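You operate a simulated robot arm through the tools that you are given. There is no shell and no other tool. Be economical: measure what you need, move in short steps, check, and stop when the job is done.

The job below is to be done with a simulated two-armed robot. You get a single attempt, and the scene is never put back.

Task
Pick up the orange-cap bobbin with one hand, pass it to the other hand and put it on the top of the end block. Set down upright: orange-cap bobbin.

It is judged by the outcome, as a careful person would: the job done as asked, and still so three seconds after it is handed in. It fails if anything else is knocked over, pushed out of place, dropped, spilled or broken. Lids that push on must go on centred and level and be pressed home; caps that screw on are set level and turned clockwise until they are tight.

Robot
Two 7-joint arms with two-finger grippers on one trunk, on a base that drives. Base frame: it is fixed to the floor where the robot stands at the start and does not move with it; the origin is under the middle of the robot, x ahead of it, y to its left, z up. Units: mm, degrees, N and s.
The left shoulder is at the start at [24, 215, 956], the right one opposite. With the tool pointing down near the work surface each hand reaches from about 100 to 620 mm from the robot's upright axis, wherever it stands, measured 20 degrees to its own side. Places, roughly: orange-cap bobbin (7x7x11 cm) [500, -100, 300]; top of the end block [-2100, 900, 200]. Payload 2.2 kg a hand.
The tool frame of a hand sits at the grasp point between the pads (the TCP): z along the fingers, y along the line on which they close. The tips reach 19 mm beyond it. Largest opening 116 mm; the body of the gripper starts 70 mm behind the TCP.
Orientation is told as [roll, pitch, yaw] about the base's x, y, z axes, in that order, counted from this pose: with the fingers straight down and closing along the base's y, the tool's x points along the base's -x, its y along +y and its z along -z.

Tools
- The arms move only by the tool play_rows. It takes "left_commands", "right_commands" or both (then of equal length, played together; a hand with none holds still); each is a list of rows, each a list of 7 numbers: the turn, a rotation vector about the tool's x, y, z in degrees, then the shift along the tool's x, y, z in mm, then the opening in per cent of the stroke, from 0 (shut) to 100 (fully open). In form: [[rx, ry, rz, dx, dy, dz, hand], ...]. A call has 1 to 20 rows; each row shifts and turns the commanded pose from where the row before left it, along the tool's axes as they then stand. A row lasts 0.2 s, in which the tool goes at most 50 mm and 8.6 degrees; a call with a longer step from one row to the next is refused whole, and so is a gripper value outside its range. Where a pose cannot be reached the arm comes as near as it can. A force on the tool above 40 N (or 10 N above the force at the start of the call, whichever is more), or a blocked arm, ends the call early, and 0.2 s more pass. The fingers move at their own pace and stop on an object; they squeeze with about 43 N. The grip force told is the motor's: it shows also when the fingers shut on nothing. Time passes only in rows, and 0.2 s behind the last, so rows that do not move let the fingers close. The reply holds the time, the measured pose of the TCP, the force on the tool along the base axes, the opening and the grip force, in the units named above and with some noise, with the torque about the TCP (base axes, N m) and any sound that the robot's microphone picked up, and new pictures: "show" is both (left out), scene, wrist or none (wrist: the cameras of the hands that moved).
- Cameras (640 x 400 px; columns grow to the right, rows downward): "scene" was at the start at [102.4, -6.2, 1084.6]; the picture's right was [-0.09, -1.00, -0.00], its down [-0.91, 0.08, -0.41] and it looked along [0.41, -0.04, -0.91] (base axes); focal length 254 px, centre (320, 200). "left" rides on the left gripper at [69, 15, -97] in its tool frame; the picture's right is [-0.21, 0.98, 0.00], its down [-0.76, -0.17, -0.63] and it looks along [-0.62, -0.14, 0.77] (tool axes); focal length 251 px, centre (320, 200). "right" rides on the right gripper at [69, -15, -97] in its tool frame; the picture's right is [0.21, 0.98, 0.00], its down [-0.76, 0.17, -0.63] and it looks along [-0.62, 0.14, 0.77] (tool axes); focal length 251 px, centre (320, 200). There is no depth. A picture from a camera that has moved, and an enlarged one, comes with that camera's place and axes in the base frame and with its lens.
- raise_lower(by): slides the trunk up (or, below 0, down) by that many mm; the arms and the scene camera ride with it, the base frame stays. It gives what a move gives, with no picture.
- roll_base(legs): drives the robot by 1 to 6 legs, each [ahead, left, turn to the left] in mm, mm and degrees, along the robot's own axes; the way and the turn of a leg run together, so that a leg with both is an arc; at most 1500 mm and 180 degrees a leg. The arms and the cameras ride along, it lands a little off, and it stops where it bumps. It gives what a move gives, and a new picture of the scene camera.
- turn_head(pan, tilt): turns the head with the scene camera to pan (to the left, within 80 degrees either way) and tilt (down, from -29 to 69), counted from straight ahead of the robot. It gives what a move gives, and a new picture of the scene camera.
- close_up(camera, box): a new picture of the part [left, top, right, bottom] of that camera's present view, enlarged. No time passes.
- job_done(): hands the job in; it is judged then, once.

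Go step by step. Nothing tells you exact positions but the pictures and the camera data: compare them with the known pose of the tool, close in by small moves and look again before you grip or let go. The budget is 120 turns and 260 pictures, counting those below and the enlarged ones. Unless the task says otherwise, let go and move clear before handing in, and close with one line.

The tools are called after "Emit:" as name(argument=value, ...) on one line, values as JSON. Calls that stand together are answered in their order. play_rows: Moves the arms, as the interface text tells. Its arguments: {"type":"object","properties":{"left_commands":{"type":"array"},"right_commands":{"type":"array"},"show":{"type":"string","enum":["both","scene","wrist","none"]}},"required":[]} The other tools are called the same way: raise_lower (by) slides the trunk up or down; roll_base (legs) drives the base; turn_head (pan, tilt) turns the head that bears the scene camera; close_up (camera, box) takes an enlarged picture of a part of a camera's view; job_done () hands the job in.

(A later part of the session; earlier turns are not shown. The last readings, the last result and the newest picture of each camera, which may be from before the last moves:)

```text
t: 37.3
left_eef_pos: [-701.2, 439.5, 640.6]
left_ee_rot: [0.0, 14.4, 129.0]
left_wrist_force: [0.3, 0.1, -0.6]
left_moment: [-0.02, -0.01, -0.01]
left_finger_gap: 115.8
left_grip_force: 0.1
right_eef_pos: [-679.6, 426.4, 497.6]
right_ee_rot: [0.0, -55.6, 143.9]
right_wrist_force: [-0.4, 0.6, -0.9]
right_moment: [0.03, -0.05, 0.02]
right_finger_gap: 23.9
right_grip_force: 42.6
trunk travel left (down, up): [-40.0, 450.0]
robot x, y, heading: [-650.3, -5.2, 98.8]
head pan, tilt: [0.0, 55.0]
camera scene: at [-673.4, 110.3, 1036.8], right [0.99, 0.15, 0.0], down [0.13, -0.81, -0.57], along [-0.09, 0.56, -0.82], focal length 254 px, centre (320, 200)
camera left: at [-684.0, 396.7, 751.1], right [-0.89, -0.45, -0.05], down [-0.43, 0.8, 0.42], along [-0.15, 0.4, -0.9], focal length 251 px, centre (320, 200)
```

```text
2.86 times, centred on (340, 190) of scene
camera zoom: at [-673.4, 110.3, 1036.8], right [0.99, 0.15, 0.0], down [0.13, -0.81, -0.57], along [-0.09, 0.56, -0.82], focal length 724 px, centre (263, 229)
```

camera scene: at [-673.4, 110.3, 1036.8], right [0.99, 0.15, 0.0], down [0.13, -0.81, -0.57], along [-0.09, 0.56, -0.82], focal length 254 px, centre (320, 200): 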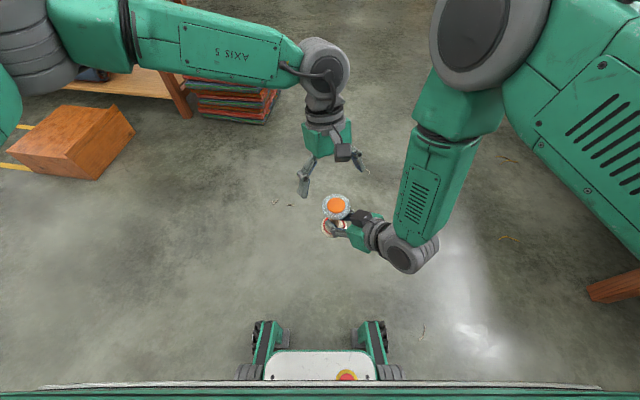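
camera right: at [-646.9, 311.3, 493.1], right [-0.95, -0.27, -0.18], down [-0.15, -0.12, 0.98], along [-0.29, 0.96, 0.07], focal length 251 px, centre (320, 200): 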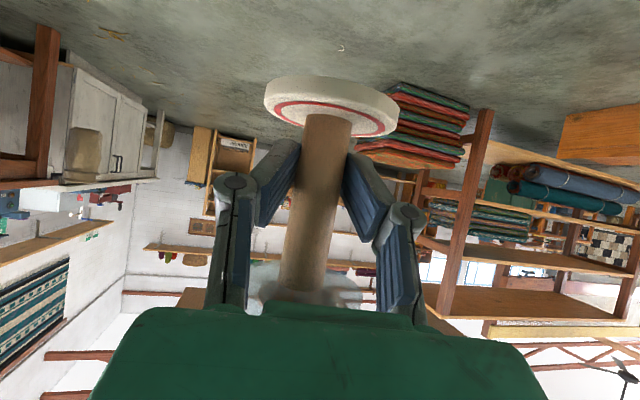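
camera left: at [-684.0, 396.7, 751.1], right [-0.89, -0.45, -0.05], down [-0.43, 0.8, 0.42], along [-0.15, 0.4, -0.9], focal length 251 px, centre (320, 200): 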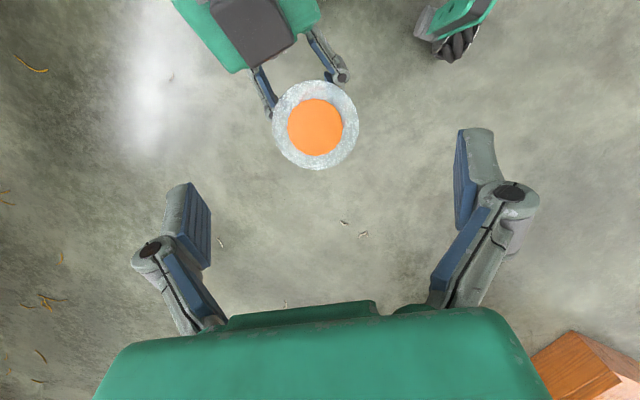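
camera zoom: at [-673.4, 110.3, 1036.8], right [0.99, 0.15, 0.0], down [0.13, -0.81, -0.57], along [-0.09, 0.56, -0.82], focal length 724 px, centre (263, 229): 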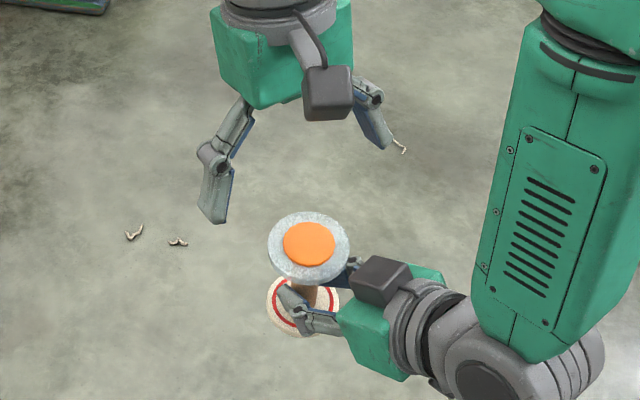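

The standoff agrees with the earlier estimate. I'll descend most of the way and look again.

Emit:
play_rows(left_commands=[[0, 0, 0, -0.5, -1, 14, 100], [0, 0, 0, -0.5, -1, 14, 100], [0, 0, 0, -0.5, -1, 14, 100], [0, 0, 0, -0.5, -1, 14, 100], [0, 0, 0, -0.5, -0.4, 14, 100], [0, 0, 0, 0, 0, 0, 100]])

Emit:
close_up(camera="scene", box=[280, 140, 400, 240])

```text
t: 38.7
left_eef_pos: [-684.4, 431.7, 569.8]
left_ee_rot: [0.0, 14.4, 129.0]
left_wrist_force: [-0.4, -1.1, 0.3]
left_moment: [-0.02, -0.01, -0.01]
left_finger_gap: 115.9
left_grip_force: 0.0
right_eef_pos: [-678.8, 425.7, 495.8]
right_ee_rot: [0.1, -55.6, 143.7]
right_wrist_force: [-0.1, 0.1, -0.4]
right_moment: [-0.02, -0.02, -0.03]
right_finger_gap: 24.1
right_grip_force: 43.3
trunk travel left (down, up): [-40.0, 450.0]
robot x, y, heading: [-655.8, -2.4, 98.9]
head pan, tilt: [0.0, 55.0]
camera scene: at [-673.4, 110.3, 1036.8], right [0.99, 0.16, 0.0], down [0.13, -0.81, -0.57], along [-0.09, 0.56, -0.82], focal length 254 px, centre (320, 200)
camera left: at [-668.2, 388.5, 681.2], right [-0.89, -0.45, -0.05], down [-0.43, 0.8, 0.42], along [-0.15, 0.4, -0.9], focal length 251 px, centre (320, 200)
```

scene: 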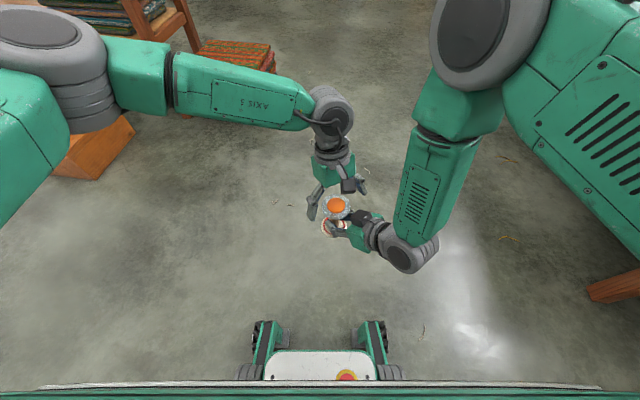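
left: 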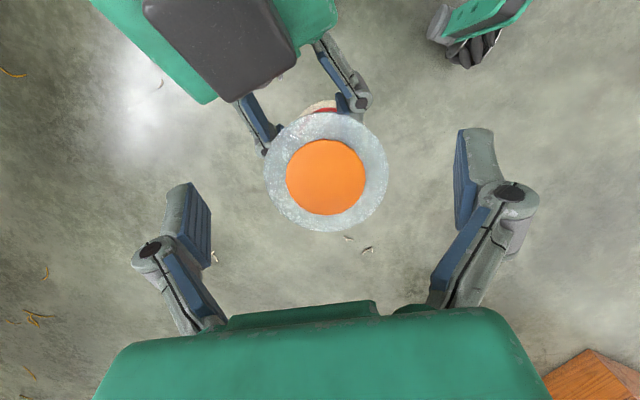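

```text
4.00 times, centred on (340, 190) of scene
camera zoom: at [-673.4, 110.3, 1036.8], right [0.99, 0.16, 0.0], down [0.13, -0.81, -0.57], along [-0.09, 0.56, -0.82], focal length 1014 px, centre (240, 240)
```

zoom: 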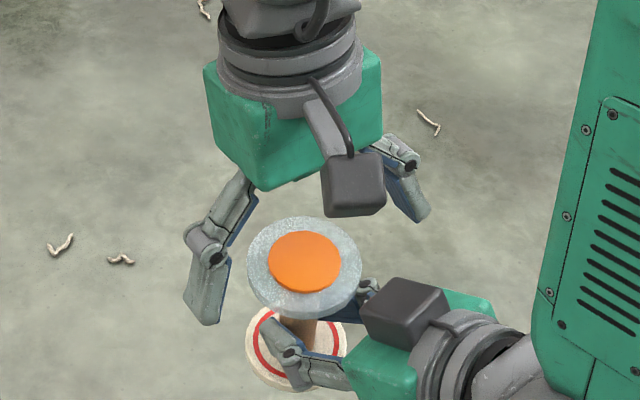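

The pads now straddle the flange, which measures 70 mm across. I'll go down the last 20 mm with a small lateral correction, then close the left hand while the right holds.

Emit:
play_rows(left_commands=[[0, 0, 0, -2, 1.7, 10, 100], [0, 0, 0, -2, 1.7, 10, 100], [0, 0, 0, 0, 0, 0, 100], [0, 0, 0, 0, 0, 0, 100]])

Emit:
close_up(camera="scene", box=[280, 140, 400, 240])

```text
t: 39.7
left_eef_pos: [-685.1, 429.8, 548.4]
left_ee_rot: [0.0, 14.4, 129.0]
left_wrist_force: [-0.1, -0.5, 0.4]
left_moment: [-0.02, 0.01, -0.01]
left_finger_gap: 115.9
left_grip_force: 0.1
right_eef_pos: [-678.9, 426.4, 497.1]
right_ee_rot: [0.0, -55.7, 143.8]
right_wrist_force: [-0.7, -0.2, -0.5]
right_moment: [0.01, -0.01, -0.01]
right_finger_gap: 24.1
right_grip_force: 42.7
trunk travel left (down, up): [-40.0, 450.0]
robot x, y, heading: [-651.9, -2.5, 99.0]
head pan, tilt: [0.0, 55.0]
camera scene: at [-673.4, 110.3, 1036.7], right [0.99, 0.16, 0.0], down [0.13, -0.81, -0.57], along [-0.09, 0.56, -0.82], focal length 254 px, centre (320, 200)
camera left: at [-669.0, 386.4, 660.8], right [-0.89, -0.45, -0.05], down [-0.43, 0.8, 0.42], along [-0.15, 0.4, -0.9], focal length 251 px, centre (320, 200)
```

scene: 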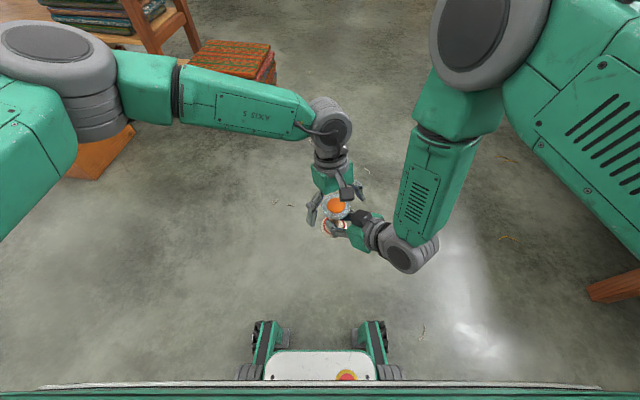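
left: 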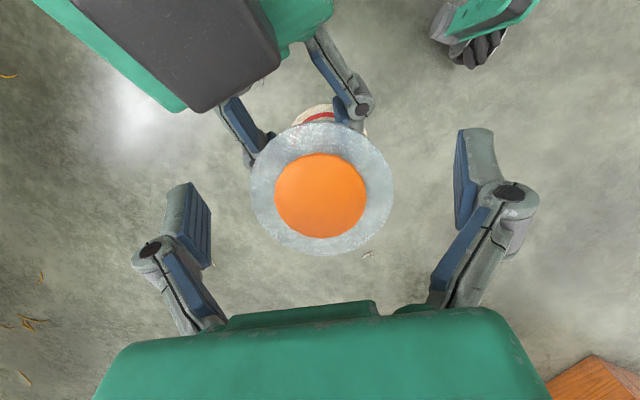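

```text
4.00 times, centred on (340, 190) of scene
camera zoom: at [-673.4, 110.3, 1036.7], right [0.99, 0.16, 0.0], down [0.13, -0.81, -0.57], along [-0.09, 0.56, -0.82], focal length 1014 px, centre (240, 240)
```

zoom: 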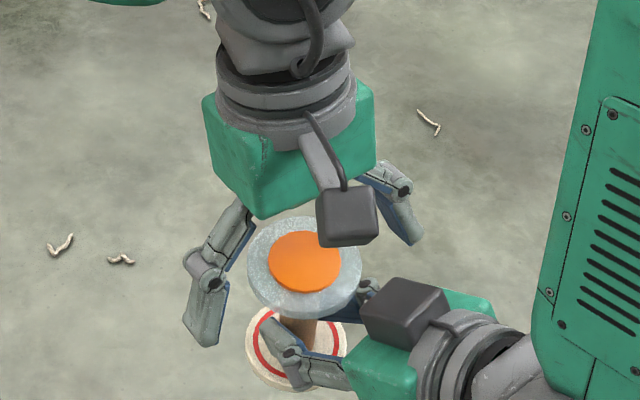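

The flange centre now falls on the projected grasp point, so I'll close the left hand.

Emit:
play_rows(left_commands=[[0, 0, 0, 0, 0, 0, 75], [0, 0, 0, 0, 0, 0, 60], [0, 0, 0, 0, 0, 0, 40], [0, 0, 0, 0, 0, 0, 20], [0, 0, 0, 0, 0, 0, 0], [0, 0, 0, 0, 0, 0, 0]])

Emit:
close_up(camera="scene", box=[280, 140, 400, 240])

```text
t: 41.1
left_eef_pos: [-683.7, 429.4, 548.6]
left_ee_rot: [0.0, 14.3, 129.0]
left_wrist_force: [0.3, 0.2, 1.6]
left_moment: [-0.03, 0.03, -0.06]
left_finger_gap: 61.1
left_grip_force: 42.9
right_eef_pos: [-679.0, 426.0, 496.9]
right_ee_rot: [0.1, -55.7, 143.9]
right_wrist_force: [0.0, 1.5, -1.2]
right_moment: [0.01, -0.05, 0.09]
right_finger_gap: 24.0
right_grip_force: 42.7
trunk travel left (down, up): [-40.0, 450.0]
robot x, y, heading: [-655.5, -4.0, 98.9]
head pan, tilt: [0.0, 55.0]
camera scene: at [-673.4, 110.3, 1036.7], right [0.99, 0.16, 0.0], down [0.13, -0.81, -0.57], along [-0.09, 0.56, -0.82], focal length 254 px, centre (320, 200)
camera left: at [-669.0, 386.4, 660.9], right [-0.89, -0.45, -0.05], down [-0.43, 0.8, 0.42], along [-0.15, 0.4, -0.9], focal length 251 px, centre (320, 200)
```

scene: 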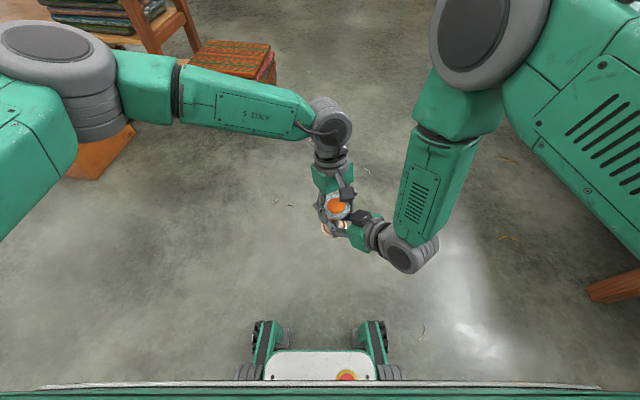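
left: 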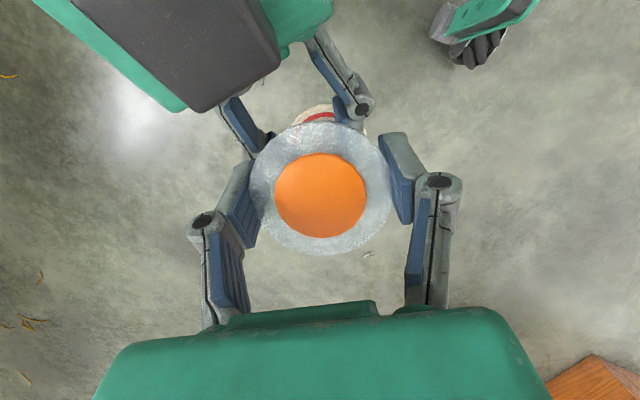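

```text
4.00 times, centred on (340, 190) of scene
camera zoom: at [-673.4, 110.3, 1036.7], right [0.99, 0.16, 0.0], down [0.13, -0.81, -0.57], along [-0.09, 0.56, -0.82], focal length 1014 px, centre (240, 240)
```

zoom: 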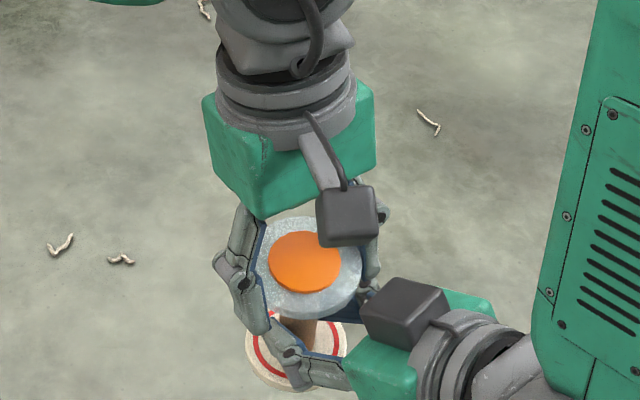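

The left hand holds the rim at 61 mm with 43 N. I'll open the right part-way, check that the bobbin stays put, then slide the right hand straight back.

Emit:
play_rows(right_commands=[[0, 0, 0, 0, 0, 0, 30], [0, 0, 0, 0, 0, 0, 40], [0, 0, 0, 0, 0, 0, 45], [0, 0, 0, 0, 0, 0, 45]])

Emit:
close_up(camera="scene", box=[280, 140, 400, 240])

```text
t: 42.1
left_eef_pos: [-684.1, 427.9, 548.8]
left_ee_rot: [0.0, 14.4, 129.1]
left_wrist_force: [-0.2, 0.8, -1.0]
left_moment: [0.0, 0.03, -0.01]
left_finger_gap: 61.2
left_grip_force: 43.3
right_eef_pos: [-678.9, 425.3, 496.4]
right_ee_rot: [0.1, -55.7, 143.7]
right_wrist_force: [0.4, 0.1, 0.0]
right_moment: [0.0, 0.02, -0.02]
right_finger_gap: 52.0
right_grip_force: 0.1
trunk travel left (down, up): [-40.0, 450.0]
robot x, y, heading: [-658.0, -5.5, 98.7]
head pan, tilt: [0.0, 55.0]
camera scene: at [-673.4, 110.3, 1036.7], right [0.99, 0.16, 0.0], down [0.13, -0.81, -0.57], along [-0.09, 0.56, -0.82], focal length 254 px, centre (320, 200)
camera right: at [-575.0, 368.2, 494.2], right [-0.48, -0.86, -0.18], down [-0.02, -0.19, 0.98], along [-0.88, 0.47, 0.07], focal length 251 px, centre (320, 200)
```

scene: 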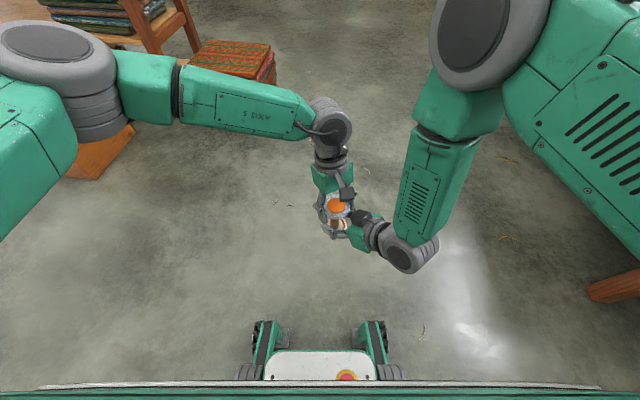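
right: 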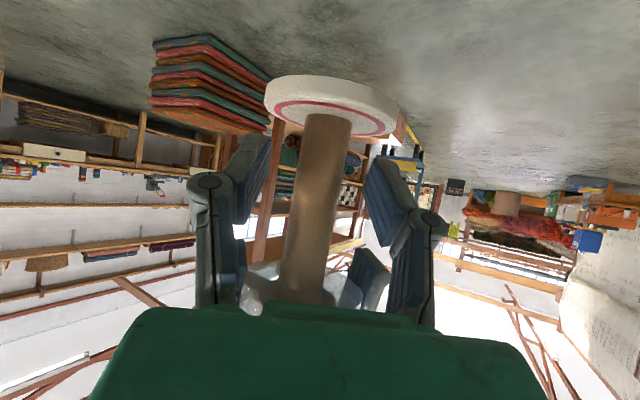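

```text
4.00 times, centred on (340, 190) of scene
camera zoom: at [-673.4, 110.3, 1036.7], right [0.99, 0.16, 0.0], down [0.13, -0.81, -0.57], along [-0.09, 0.56, -0.82], focal length 1014 px, centre (240, 240)
```

zoom: 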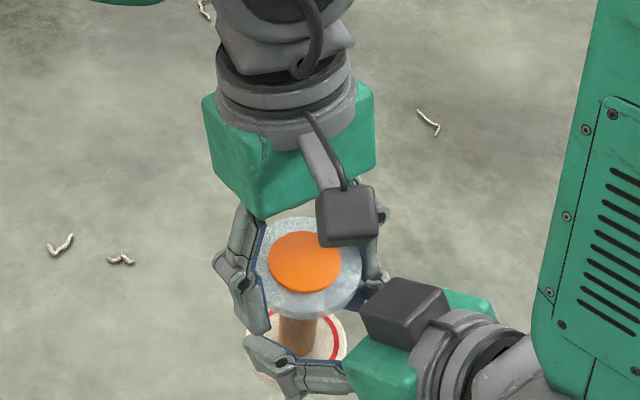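

The bobbin stays in the left hand. I'll slide the right hand straight back and then aside.

Emit:
play_rows(right_commands=[[0, 0, 0, 8.5, 0, -12.4, 45], [0, 0, 0, 8.5, 0, -12.4, 45], [0, 0, 0, 8.5, 0, -12.4, 45], [0, 0, 0, 11, 0, -16.5, 45], [0, 0, 0, 11, 0, -16.5, 45], [0, 0, 0, 11, 0, -16.5, 45], [0, 0, 0, 0, 0, 0, 45]], show="scene")

Emit:
close_up(camera="scene", box=[280, 140, 400, 240])

```text
t: 43.7
left_eef_pos: [-683.7, 429.7, 548.8]
left_ee_rot: [0.1, 14.4, 128.9]
left_wrist_force: [0.4, 0.1, 0.2]
left_moment: [-0.03, -0.01, 0.02]
left_finger_gap: 60.9
left_grip_force: 42.8
right_eef_pos: [-594.5, 363.5, 498.1]
right_ee_rot: [0.1, -55.6, 143.8]
right_wrist_force: [0.8, 0.6, 1.4]
right_moment: [-0.02, 0.0, -0.03]
right_finger_gap: 52.1
right_grip_force: 0.0
trunk travel left (down, up): [-40.0, 450.0]
robot x, y, heading: [-656.7, -1.9, 99.0]
head pan, tilt: [0.0, 55.0]
camera scene: at [-672.7, 110.3, 1036.8], right [0.99, 0.16, 0.0], down [0.13, -0.81, -0.57], along [-0.09, 0.56, -0.82], focal length 254 px, centre (320, 200)
```

scene: 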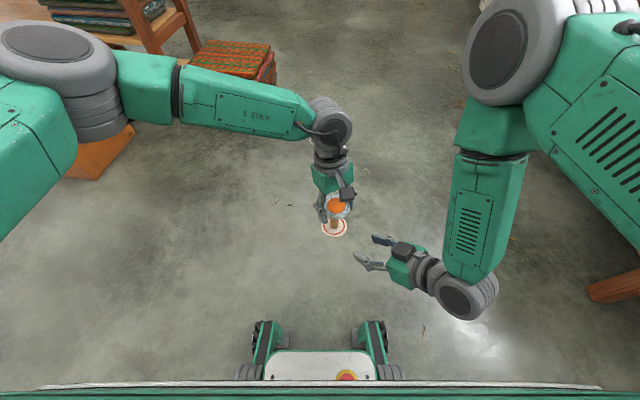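

```text
4.00 times, centred on (340, 190) of scene
camera zoom: at [-672.7, 110.3, 1036.8], right [0.99, 0.16, 0.0], down [0.13, -0.81, -0.57], along [-0.09, 0.56, -0.82], focal length 1014 px, centre (240, 240)
```

zoom: 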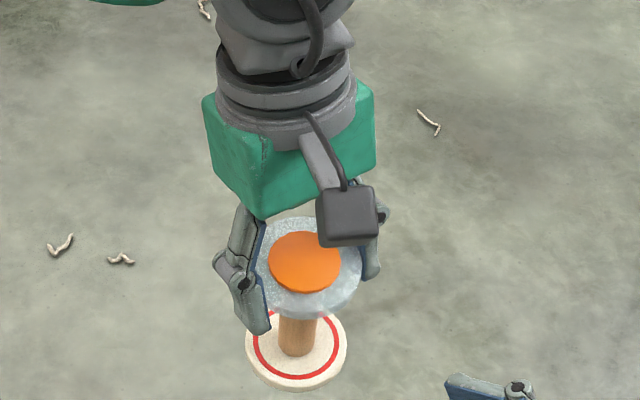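

The handover is done: the left hand holds the bobbin upright, and its bottom is about 102 mm below the left TCP. Next I turn toward the end block and drive closer.

Emit:
roll_base(legs=[[0, 0, 46], [650, 0, 0]])

Emit:
turn_head(pan=0, tilt=35)

```text
t: 49.4
left_eef_pos: [-1512.7, 636.6, 548.3]
left_ee_rot: [0.1, 14.4, 175.5]
left_wrist_force: [0.2, -0.5, 0.0]
left_moment: [0.0, 0.01, 0.01]
left_finger_gap: 61.0
left_grip_force: 43.0
right_eef_pos: [-1403.9, 655.0, 496.7]
right_ee_rot: [0.1, -55.6, -169.8]
right_wrist_force: [0.6, 0.3, -0.4]
right_moment: [0.0, -0.01, 0.0]
right_finger_gap: 52.3
right_grip_force: 0.0
trunk travel left (down, up): [-40.0, 450.0]
robot x, y, heading: [-1180.8, 359.7, 145.4]
head pan, tilt: [0.0, 55.0]
camera scene: at [-1274.0, 424.4, 1036.7], right [0.57, 0.82, 0.0], down [0.68, -0.47, -0.57], along [-0.47, 0.32, -0.82], focal length 254 px, centre (320, 200)
```

scene: 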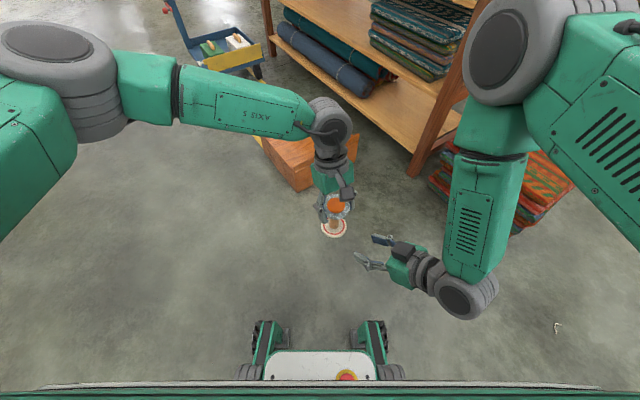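

```text
t: 50.2
left_eef_pos: [-1512.5, 633.9, 550.4]
left_ee_rot: [0.0, 14.2, 175.5]
left_wrist_force: [0.2, -0.6, -0.3]
left_moment: [0.01, -0.02, 0.01]
left_finger_gap: 61.1
left_grip_force: 43.1
right_eef_pos: [-1402.9, 655.1, 499.6]
right_ee_rot: [-0.2, -55.8, -169.5]
right_wrist_force: [-0.1, 0.1, 0.4]
right_moment: [0.01, 0.01, 0.07]
right_finger_gap: 52.2
right_grip_force: 0.1
trunk travel left (down, up): [-40.0, 450.0]
robot x, y, heading: [-1179.0, 357.8, 145.2]
head pan, tilt: [0.0, 35.0]
camera scene: at [-1287.0, 433.3, 1064.9], right [0.57, 0.82, 0.0], down [0.48, -0.33, -0.82], along [-0.67, 0.46, -0.58], focal length 254 px, centre (320, 200)
```

scene: 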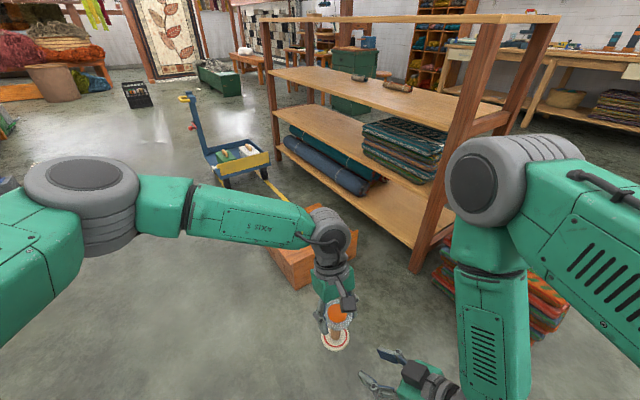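

The block lies straight ahead, about 1065 mm off, with the rack behind it on the right. I'll drive 350 mm closer, then use both cameras to find its top precisely.

Emit:
roll_base(legs=[[350, 0, 0]])

Emit:
close_up(camera="left", box=[0, 0, 640, 400])

Emit:
turn_head(pan=0, tilt=50)

```text
t: 52.5
left_eef_pos: [-1793.2, 827.1, 549.5]
left_ee_rot: [0.1, 14.2, 175.6]
left_wrist_force: [-0.5, 0.0, -0.3]
left_moment: [0.01, 0.02, 0.0]
left_finger_gap: 61.2
left_grip_force: 43.5
right_eef_pos: [-1684.5, 847.4, 498.0]
right_ee_rot: [-0.1, -55.6, -169.4]
right_wrist_force: [0.4, 0.7, 0.0]
right_moment: [-0.01, 0.04, -0.05]
right_finger_gap: 52.3
right_grip_force: 0.2
trunk travel left (down, up): [-40.0, 450.0]
robot x, y, heading: [-1462.1, 553.3, 145.7]
head pan, tilt: [0.0, 35.0]
camera scene: at [-1568.5, 626.7, 1064.8], right [0.57, 0.82, 0.0], down [0.48, -0.33, -0.82], along [-0.67, 0.46, -0.58], focal length 254 px, centre (320, 200)
```

scene: 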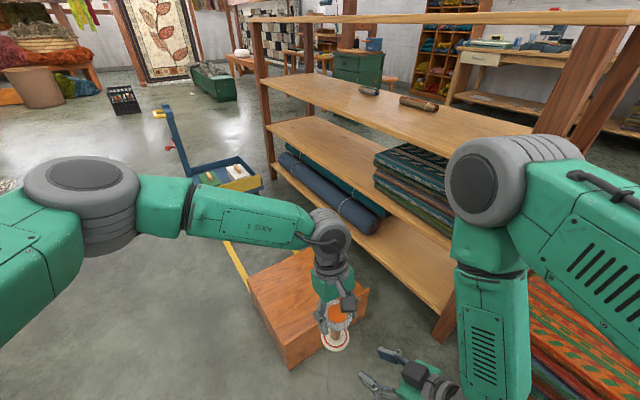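

```text
1.00 times, centred on (320, 200) of left (not enlarged: the box is as wide or as high as the picture)
camera zoom: at [-1750.8, 808.7, 662.0], right [-0.28, -0.96, -0.05], down [-0.87, 0.23, 0.43], along [-0.4, 0.17, -0.9], focal length 251 px, centre (320, 200)
```

zoom: 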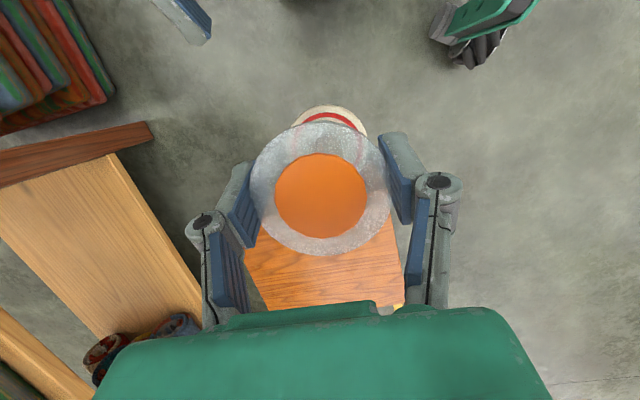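

```text
t: 53.2
left_eef_pos: [-1793.5, 825.6, 551.8]
left_ee_rot: [-0.1, 13.9, 175.6]
left_wrist_force: [0.2, -0.2, -1.8]
left_moment: [0.0, 0.02, 0.0]
left_finger_gap: 60.9
left_grip_force: 43.0
right_eef_pos: [-1683.6, 846.7, 499.3]
right_ee_rot: [-0.3, -55.9, -169.3]
right_wrist_force: [0.1, 0.3, -0.8]
right_moment: [0.0, -0.01, -0.02]
right_finger_gap: 52.2
right_grip_force: 0.1
trunk travel left (down, up): [-40.0, 450.0]
robot x, y, heading: [-1461.5, 552.8, 145.4]
head pan, tilt: [0.0, 50.0]
camera scene: at [-1559.0, 620.1, 1043.3], right [0.57, 0.82, 0.0], down [0.63, -0.44, -0.64], along [-0.53, 0.36, -0.77], focal length 254 px, centre (320, 200)
```

scene: 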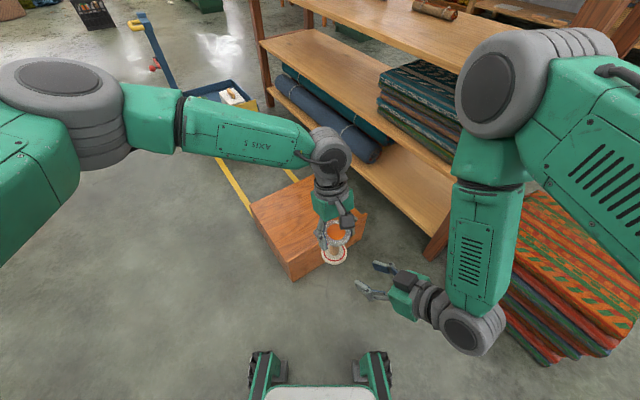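

From the two views the block's top is at z about 205, spanning x -2290 to -1970 and y 760 to about 1090. I'll aim for [-2105, 905] and drive 190 mm closer, which keeps the base clear of the block.

Emit:
roll_base(legs=[[190, 0, 0]])

Emit:
close_up(camera="left", box=[0, 0, 640, 400])

```text
t: 54.8
left_eef_pos: [-1954.0, 935.9, 551.3]
left_ee_rot: [0.0, 14.0, 175.7]
left_wrist_force: [0.3, 0.0, -0.8]
left_moment: [0.01, 0.01, 0.0]
left_finger_gap: 60.9
left_grip_force: 43.3
right_eef_pos: [-1844.6, 955.6, 499.2]
right_ee_rot: [-0.4, -55.8, -169.1]
right_wrist_force: [-0.2, -0.1, 0.5]
right_moment: [-0.01, 0.01, -0.01]
right_finger_gap: 52.3
right_grip_force: 0.1
trunk travel left (down, up): [-40.0, 450.0]
robot x, y, heading: [-1621.2, 663.0, 145.7]
head pan, tilt: [0.0, 50.0]
camera scene: at [-1720.3, 730.4, 1043.1], right [0.56, 0.83, 0.0], down [0.64, -0.43, -0.64], along [-0.53, 0.36, -0.77], focal length 254 px, centre (320, 200)
```

scene: 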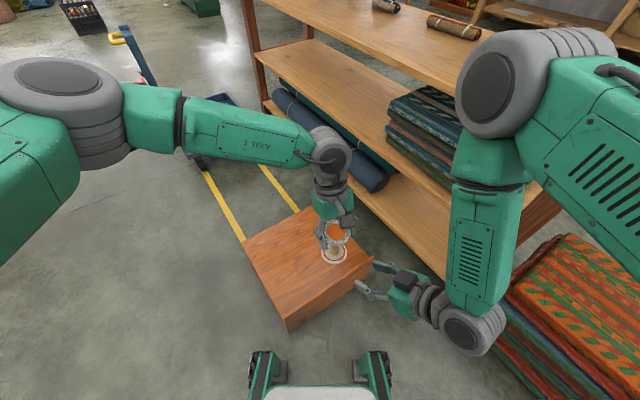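

```text
1.00 times, centred on (320, 200) of left (not enlarged: the box is as wide or as high as the picture)
camera zoom: at [-1910.6, 917.2, 663.2], right [-0.28, -0.96, -0.05], down [-0.87, 0.23, 0.43], along [-0.4, 0.17, -0.9], focal length 251 px, centre (320, 200)
```

zoom: 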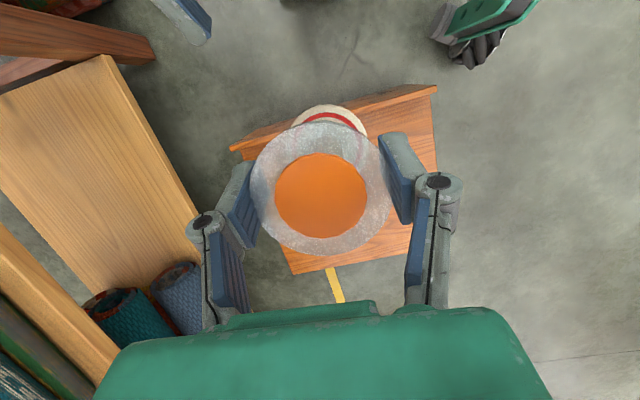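

The block top is centred near [-2130, 935]. I'll move the left hand over [-2110, 915] and lower to about 140 mm above it.

Emit:
play_rows(left_commands=[[0, 0, 0, -24.9, 5.4, -6.2, 0], [0, 0, 0, -24.9, 5.4, -6.2, 0], [0, 0, 0, -24.9, 5.4, -6.2, 0], [0, 0, 0, -24.9, 5.4, -6.2, 0], [0, 0, 0, -24.9, 5.4, -6.2, 0], [0, 0, 0, -24.9, 5.4, -6.2, 0], [0, 0, 0, -6, 0, 24.3, 0], [0, 0, 0, -6, 0, 24.3, 0], [0, 0, 0, -6, 0, 24.3, 0], [0, 0, 0, -6, 0, 24.3, 0], [0, 0, 0, 0, 0, 0, 0]])

Emit:
close_up(camera="scene", box=[220, 140, 400, 290])

```text
t: 57.2
left_eef_pos: [-2108.5, 915.6, 453.7]
left_ee_rot: [-0.2, 13.9, 175.8]
left_wrist_force: [-0.9, -0.4, -0.3]
left_moment: [0.01, 0.0, 0.0]
left_finger_gap: 61.0
left_grip_force: 43.3
right_eef_pos: [-1843.0, 954.7, 501.6]
right_ee_rot: [-0.6, -56.1, -168.8]
right_wrist_force: [0.1, 0.9, -0.1]
right_moment: [0.0, 0.02, -0.01]
right_finger_gap: 52.2
right_grip_force: 0.1
trunk travel left (down, up): [-40.0, 450.0]
robot x, y, heading: [-1619.1, 663.8, 145.6]
head pan, tilt: [0.0, 50.0]
camera scene: at [-1720.4, 729.8, 1043.2], right [0.56, 0.83, 0.0], down [0.63, -0.43, -0.64], along [-0.53, 0.36, -0.77], focal length 254 px, centre (320, 200)
camera left: at [-2064.3, 896.0, 566.0], right [-0.28, -0.96, -0.06], down [-0.87, 0.23, 0.43], along [-0.4, 0.17, -0.9], focal length 251 px, centre (320, 200)
```

scene: 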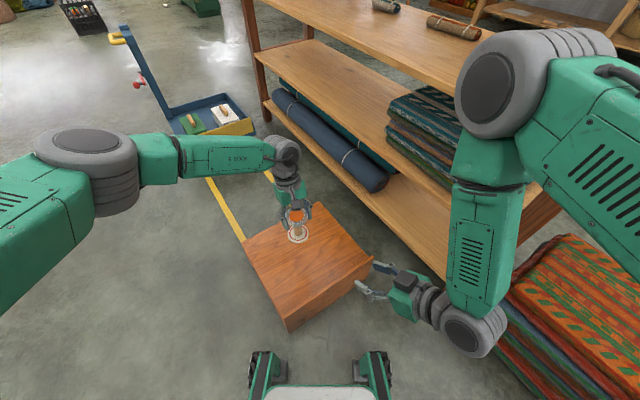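
left: 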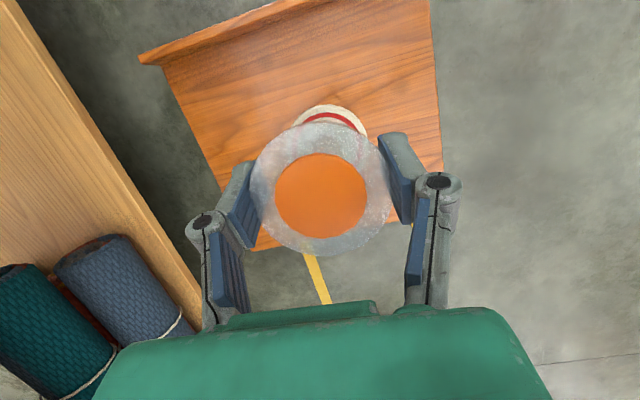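

```text
2.67 times, centred on (310, 215) of scene
camera zoom: at [-1720.4, 729.8, 1043.2], right [0.56, 0.83, 0.0], down [0.63, -0.43, -0.64], along [-0.53, 0.36, -0.77], focal length 676 px, centre (347, 160)
```

zoom: 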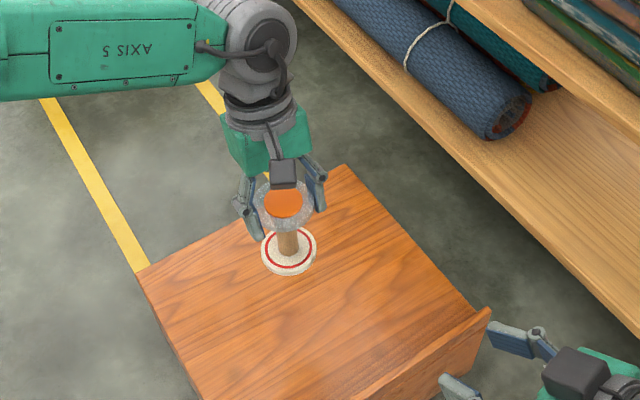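

The bobbin is over the block. I'll lower about 125 mm, still in free air, and check.

Emit:
play_rows(left_commands=[[0, 0, 0, -4.3, 0, 17.3, 0], [0, 0, 0, -4.3, 0, 17.3, 0], [0, 0, 0, -4.3, 0, 17.3, 0], [0, 0, 0, -4.3, 0, 17.3, 0], [0, 0, 0, -4.3, 0, 17.3, 0], [0, 0, 0, -4.3, 0, 17.3, 0], [0, 0, 0, -4.3, 0, 17.3, 0], [0, 0, 0, 0, 0, 0, 0]], show="wrist")

Emit:
close_up(camera="scene", box=[240, 160, 360, 260])

```text
t: 59.0
left_eef_pos: [-2107.3, 916.9, 325.7]
left_ee_rot: [-0.2, 13.9, 175.7]
left_wrist_force: [-0.7, -0.3, -0.3]
left_moment: [0.0, -0.01, -0.02]
left_finger_gap: 61.0
left_grip_force: 42.8
right_eef_pos: [-1841.8, 955.2, 501.2]
right_ee_rot: [-0.5, -56.0, -168.9]
right_wrist_force: [0.5, 0.2, -0.8]
right_moment: [0.02, 0.03, 0.0]
right_finger_gap: 52.1
right_grip_force: 0.1
trunk travel left (down, up): [-40.0, 450.0]
robot x, y, heading: [-1625.8, 663.8, 145.6]
head pan, tilt: [0.0, 50.0]
camera left: at [-2064.1, 898.6, 436.9], right [-0.28, -0.96, -0.05], down [-0.87, 0.23, 0.43], along [-0.4, 0.17, -0.9], focal length 251 px, centre (320, 200)
```

left: 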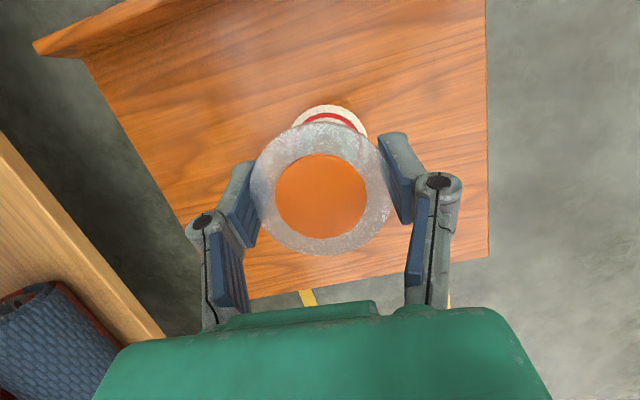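

```text
4.00 times, centred on (300, 210) of scene
camera zoom: at [-1719.7, 730.5, 1043.2], right [0.56, 0.83, 0.0], down [0.63, -0.43, -0.64], along [-0.53, 0.36, -0.77], focal length 1014 px, centre (400, 160)
```

zoom: 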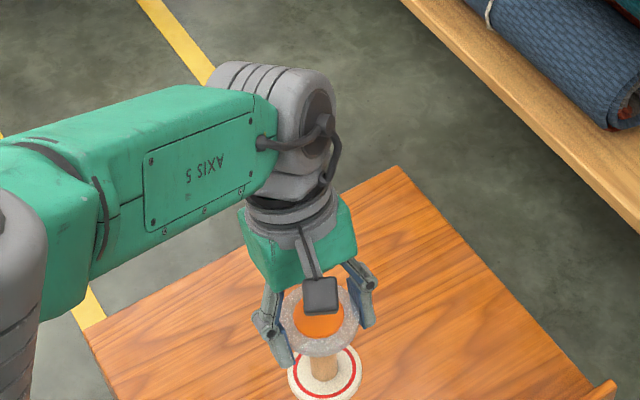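

About 20 mm should remain. I'll lower in small steps and watch the force.

Emit:
play_rows(left_commands=[[0, 0.4, 0, -0.73, 0, 2.91, 0], [0, 0, 0, -0.73, 0, 2.91, 0], [0, 0, 0, -0.73, 0, 2.91, 0], [0, 0, 0, -0.73, 0, 2.91, 0], [0, 0, 0, -0.49, 0, 1.94, 0], [0, 0, 0, 0, 0, 0, 0]], show="none")

Emit:
close_up(camera="scene", box=[270, 200, 350, 270])

```text
t: 60.4
left_eef_pos: [-2103.9, 910.5, 315.9]
left_ee_rot: [-0.2, 14.4, 175.8]
left_wrist_force: [-0.2, -0.2, -0.6]
left_moment: [0.02, -0.02, 0.0]
left_finger_gap: 60.9
left_grip_force: 43.0
left hand out of reach, approached as far as the arm can: row 1, 4
right_eef_pos: [-1842.4, 954.7, 500.4]
right_ee_rot: [-0.5, -56.0, -169.0]
right_wrist_force: [-0.8, -0.2, 0.8]
right_moment: [0.01, 0.01, 0.03]
right_finger_gap: 52.2
right_grip_force: 0.1
trunk travel left (down, up): [-40.0, 450.0]
robot x, y, heading: [-1621.0, 664.7, 145.7]
head pan, tilt: [0.0, 50.0]
```

```text
5.71 times, centred on (310, 235) of scene
camera zoom: at [-1719.9, 730.1, 1043.2], right [0.56, 0.83, 0.0], down [0.63, -0.43, -0.64], along [-0.53, 0.36, -0.77], focal length 1449 px, centre (377, 0)
```

zoom: 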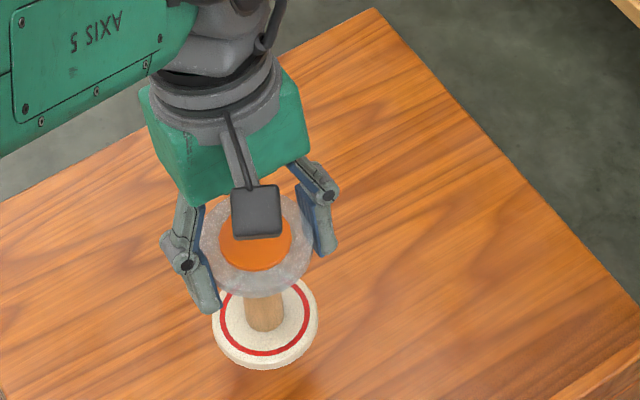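

The arm is near its reach limit, so I'll use the trunk for the last vertical millimetres.

Emit:
raise_lower(by=-5)

Emit:
close_up(camera="scene", box=[270, 200, 350, 270])

```text
t: 60.9
left_eef_pos: [-2104.7, 910.9, 312.7]
left_ee_rot: [-0.2, 14.3, 175.6]
left_wrist_force: [-0.7, 0.2, -0.7]
left_moment: [-0.03, -0.02, -0.01]
left_finger_gap: 60.7
left_grip_force: 43.1
right_eef_pos: [-1842.7, 954.9, 495.5]
right_ee_rot: [-0.6, -56.1, -168.9]
right_wrist_force: [0.2, 0.6, 0.8]
right_moment: [-0.01, -0.03, 0.01]
right_finger_gap: 52.1
right_grip_force: 0.1
trunk travel left (down, up): [-35.0, 455.0]
robot x, y, heading: [-1624.5, 661.8, 145.5]
head pan, tilt: [0.0, 50.0]
```

```text
5.71 times, centred on (310, 235) of scene
camera zoom: at [-1719.8, 730.0, 1038.2], right [0.56, 0.83, 0.0], down [0.63, -0.43, -0.64], along [-0.53, 0.36, -0.77], focal length 1449 px, centre (377, 0)
```

zoom: 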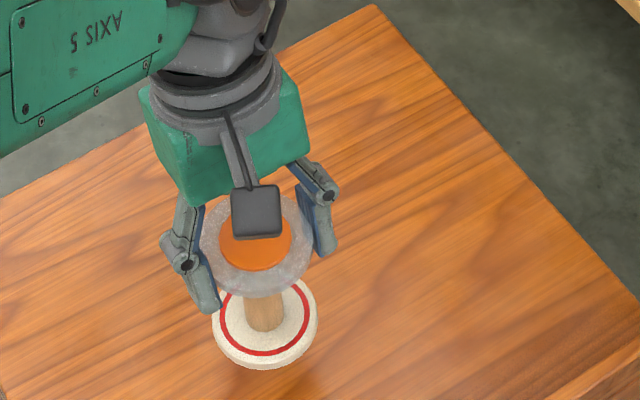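

There's no contact yet, so I continue by small trunk steps.

Emit:
raise_lower(by=-4)

Emit:
raise_lower(by=-2)

```text
t: 61.5
left_eef_pos: [-2106.2, 911.9, 306.4]
left_ee_rot: [-0.2, 14.2, 175.8]
left_wrist_force: [0.4, -0.4, -0.5]
left_moment: [-0.02, 0.03, -0.01]
left_finger_gap: 61.2
left_grip_force: 43.0
right_eef_pos: [-1841.2, 955.4, 492.6]
right_ee_rot: [-0.7, -56.0, -168.9]
right_wrist_force: [-0.2, -0.2, -0.5]
right_moment: [-0.01, -0.02, 0.01]
right_finger_gap: 52.3
right_grip_force: 0.0
trunk travel left (down, up): [-31.0, 459.0]
robot x, y, heading: [-1619.9, 661.2, 145.4]
head pan, tilt: [0.0, 50.0]
```

```text
t: 62.0
left_eef_pos: [-2104.0, 911.7, 305.8]
left_ee_rot: [-0.1, 14.3, 175.7]
left_wrist_force: [-0.2, -0.3, -0.6]
left_moment: [0.03, -0.02, 0.02]
left_finger_gap: 61.1
left_grip_force: 42.9
right_eef_pos: [-1843.0, 955.1, 490.1]
right_ee_rot: [-0.6, -56.0, -168.9]
right_wrist_force: [0.2, 0.7, 0.7]
right_moment: [-0.02, -0.02, 0.01]
right_finger_gap: 52.4
right_grip_force: 0.1
trunk travel left (down, up): [-29.0, 461.0]
robot x, y, heading: [-1621.5, 662.0, 145.5]
head pan, tilt: [0.0, 50.0]
```

Emit:
raise_lower(by=-2)

Emit:
close_up(camera="scene", box=[270, 220, 350, 270])

Emit:
close_up(camera="right", box=[0, 0, 640, 400])

```text
t: 62.5
left_eef_pos: [-2104.2, 912.0, 304.8]
left_ee_rot: [-0.2, 14.3, 175.7]
left_wrist_force: [-0.3, 0.7, -0.4]
left_moment: [0.01, 0.03, -0.06]
left_finger_gap: 61.2
left_grip_force: 42.6
right_eef_pos: [-1842.8, 954.8, 487.1]
right_ee_rot: [-0.6, -56.0, -169.0]
right_wrist_force: [-0.4, -0.3, -0.5]
right_moment: [0.01, 0.01, 0.0]
right_finger_gap: 52.3
right_grip_force: 0.1
trunk travel left (down, up): [-27.0, 463.0]
robot x, y, heading: [-1619.2, 662.4, 145.9]
head pan, tilt: [0.0, 50.0]
```

```text
8.00 times, centred on (310, 245) of scene
camera zoom: at [-1719.8, 730.0, 1030.2], right [0.56, 0.83, 0.0], down [0.63, -0.43, -0.64], along [-0.53, 0.36, -0.77], focal length 2028 px, centre (400, -160)
```

zoom: 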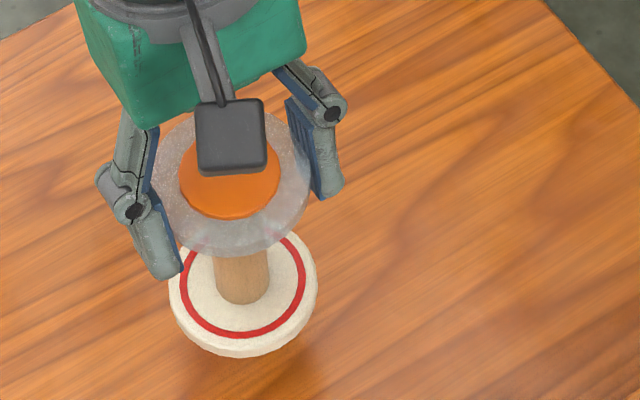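

```text
1.00 times, centred on (320, 200) of right (not enlarged: the box is as wide or as high as the picture)
camera zoom: at [-1729.3, 992.0, 485.0], right [0.3, -0.94, -0.18], down [0.13, -0.15, 0.98], along [-0.95, -0.32, 0.08], focal length 251 px, centre (320, 200)
```

zoom: 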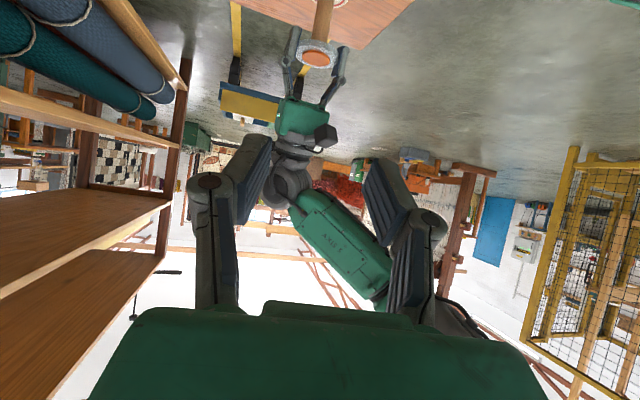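

There's still no contact force. I keep stepping down by 2 mm.

Emit:
raise_lower(by=-2)

Emit:
raise_lower(by=-2)

Emit:
close_up(camera="right", box=[260, 0, 400, 80])

```text
t: 63.0
left_eef_pos: [-2105.2, 911.7, 302.6]
left_ee_rot: [-0.2, 14.3, 175.7]
left_wrist_force: [0.4, 0.6, -1.9]
left_moment: [-0.01, -0.03, 0.0]
left_finger_gap: 60.9
left_grip_force: 42.5
right_eef_pos: [-1841.4, 955.4, 486.5]
right_ee_rot: [-0.6, -56.0, -168.9]
right_wrist_force: [-0.4, 0.3, -0.1]
right_moment: [-0.01, -0.01, 0.04]
right_finger_gap: 52.1
right_grip_force: 0.0
trunk travel left (down, up): [-25.0, 465.0]
robot x, y, heading: [-1622.4, 663.5, 145.9]
head pan, tilt: [0.0, 50.0]
```

```text
t: 63.5
left_eef_pos: [-2106.2, 910.7, 299.2]
left_ee_rot: [-0.3, 14.3, 175.7]
left_wrist_force: [-0.5, -0.4, -2.0]
left_moment: [-0.01, 0.0, -0.04]
left_finger_gap: 61.1
left_grip_force: 42.9
right_eef_pos: [-1843.1, 954.3, 484.1]
right_ee_rot: [-0.6, -56.1, -168.9]
right_wrist_force: [0.8, -0.1, -0.7]
right_moment: [0.0, -0.01, -0.01]
right_finger_gap: 52.2
right_grip_force: 0.2
trunk travel left (down, up): [-23.0, 467.0]
robot x, y, heading: [-1622.8, 662.9, 145.5]
head pan, tilt: [0.0, 50.0]
```

```text
4.57 times, centred on (330, 40) of right
camera zoom: at [-1729.3, 992.0, 481.0], right [0.3, -0.94, -0.18], down [0.13, -0.15, 0.98], along [-0.95, -0.32, 0.08], focal length 1149 px, centre (274, 931)
```

zoom: 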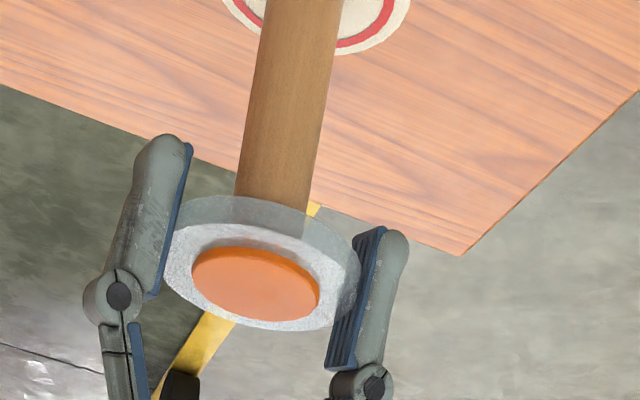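

The vertical force reads about -2 twice, which may be the first touch. I'll take smaller steps and watch whether it grows.

Emit:
raise_lower(by=-1.5)

Emit:
raise_lower(by=-1.5)

Emit:
close_up(camera="scene", box=[270, 220, 350, 270])

```text
t: 64.1
left_eef_pos: [-2105.1, 911.1, 297.3]
left_ee_rot: [-0.3, 14.3, 175.7]
left_wrist_force: [-0.2, -0.4, -1.6]
left_moment: [0.02, -0.01, 0.02]
left_finger_gap: 60.9
left_grip_force: 43.6
right_eef_pos: [-1843.8, 955.3, 482.2]
right_ee_rot: [-0.6, -56.0, -168.9]
right_wrist_force: [0.4, -0.6, 0.4]
right_moment: [0.02, 0.02, 0.01]
right_finger_gap: 52.4
right_grip_force: 0.1
trunk travel left (down, up): [-22.0, 468.0]
robot x, y, heading: [-1622.7, 665.4, 145.7]
head pan, tilt: [0.0, 50.0]
```

```text
t: 64.6
left_eef_pos: [-2105.6, 911.9, 296.8]
left_ee_rot: [-0.1, 14.3, 175.7]
left_wrist_force: [-0.1, 1.1, -0.3]
left_moment: [0.01, -0.03, -0.01]
left_finger_gap: 60.8
left_grip_force: 42.8
right_eef_pos: [-1843.6, 955.0, 479.8]
right_ee_rot: [-0.7, -56.0, -168.8]
right_wrist_force: [-0.7, -0.2, 0.8]
right_moment: [-0.01, -0.01, -0.03]
right_finger_gap: 52.0
right_grip_force: 0.0
trunk travel left (down, up): [-20.0, 470.0]
robot x, y, heading: [-1621.1, 661.6, 145.5]
head pan, tilt: [0.0, 50.0]
```

```text
8.00 times, centred on (310, 245) of scene
camera zoom: at [-1719.8, 730.0, 1023.2], right [0.56, 0.83, 0.0], down [0.63, -0.43, -0.64], along [-0.53, 0.36, -0.77], focal length 2028 px, centre (400, -160)
```

zoom: 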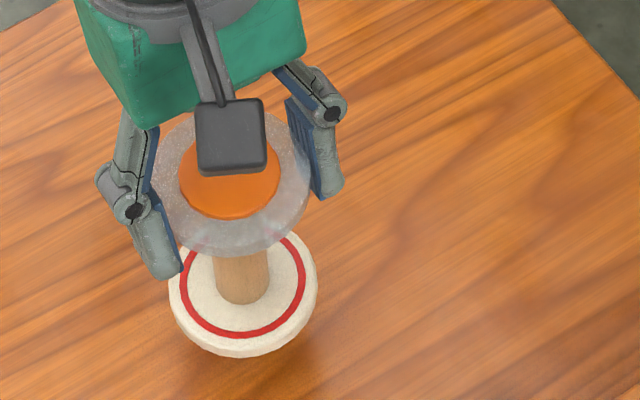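

There's still no clear contact. I'll continue in small steps.

Emit:
raise_lower(by=-2)

Emit:
raise_lower(by=-2)

```text
t: 65.1
left_eef_pos: [-2105.0, 912.1, 294.3]
left_ee_rot: [-0.2, 14.3, 175.7]
left_wrist_force: [0.5, 0.2, -0.8]
left_moment: [-0.01, 0.0, -0.04]
left_finger_gap: 60.9
left_grip_force: 42.8
right_eef_pos: [-1843.3, 955.4, 478.5]
right_ee_rot: [-0.6, -55.9, -168.9]
right_wrist_force: [0.2, 0.5, -0.7]
right_moment: [0.0, -0.03, -0.01]
right_finger_gap: 52.1
right_grip_force: 0.0
trunk travel left (down, up): [-18.0, 472.0]
robot x, y, heading: [-1622.7, 662.8, 145.9]
head pan, tilt: [0.0, 50.0]
```

```text
t: 65.6
left_eef_pos: [-2106.5, 910.7, 293.0]
left_ee_rot: [-0.2, 14.3, 175.8]
left_wrist_force: [0.0, -0.1, 0.8]
left_moment: [0.0, 0.0, -0.05]
left_finger_gap: 60.9
left_grip_force: 43.3
right_eef_pos: [-1842.6, 955.0, 478.0]
right_ee_rot: [-0.6, -56.1, -168.8]
right_wrist_force: [0.4, 0.1, 0.0]
right_moment: [0.01, 0.0, -0.01]
right_finger_gap: 52.3
right_grip_force: 0.0
trunk travel left (down, up): [-16.0, 474.0]
robot x, y, heading: [-1616.7, 661.1, 145.7]
head pan, tilt: [0.0, 50.0]
```

I'll look at the gap directly before going further.

Emit:
close_up(camera="scene", box=[280, 240, 320, 265])

Emit:
close_up(camera="left", box=[260, 60, 400, 150])

```text
16.00 times, centred on (300, 252) of scene
camera zoom: at [-1719.8, 730.0, 1019.2], right [0.56, 0.83, 0.0], down [0.63, -0.43, -0.64], along [-0.53, 0.36, -0.77], focal length 4057 px, centre (640, -640)
```

zoom: 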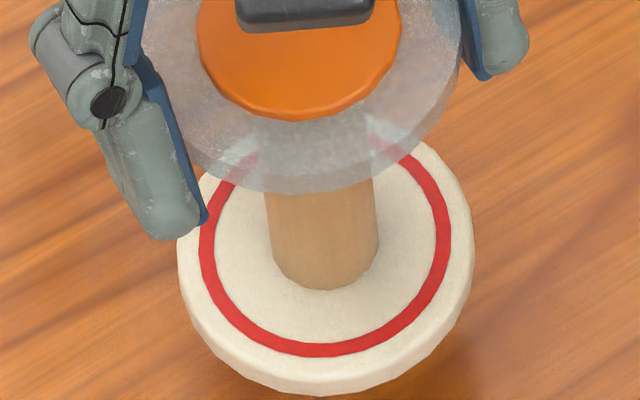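

```text
4.44 times, centred on (330, 105) of left
camera zoom: at [-2062.2, 892.5, 404.4], right [-0.28, -0.96, -0.06], down [-0.87, 0.23, 0.43], along [-0.4, 0.17, -0.9], focal length 1118 px, centre (276, 622)
```

zoom: 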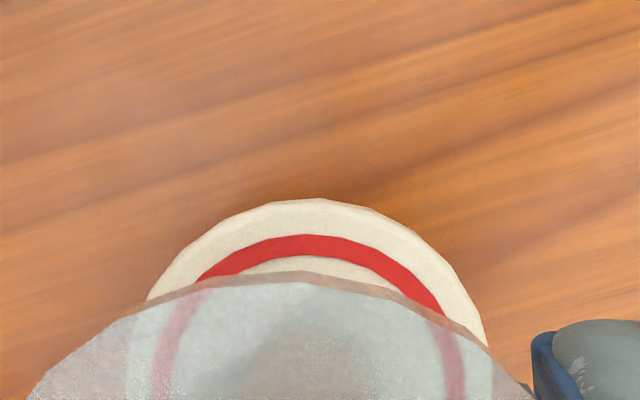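

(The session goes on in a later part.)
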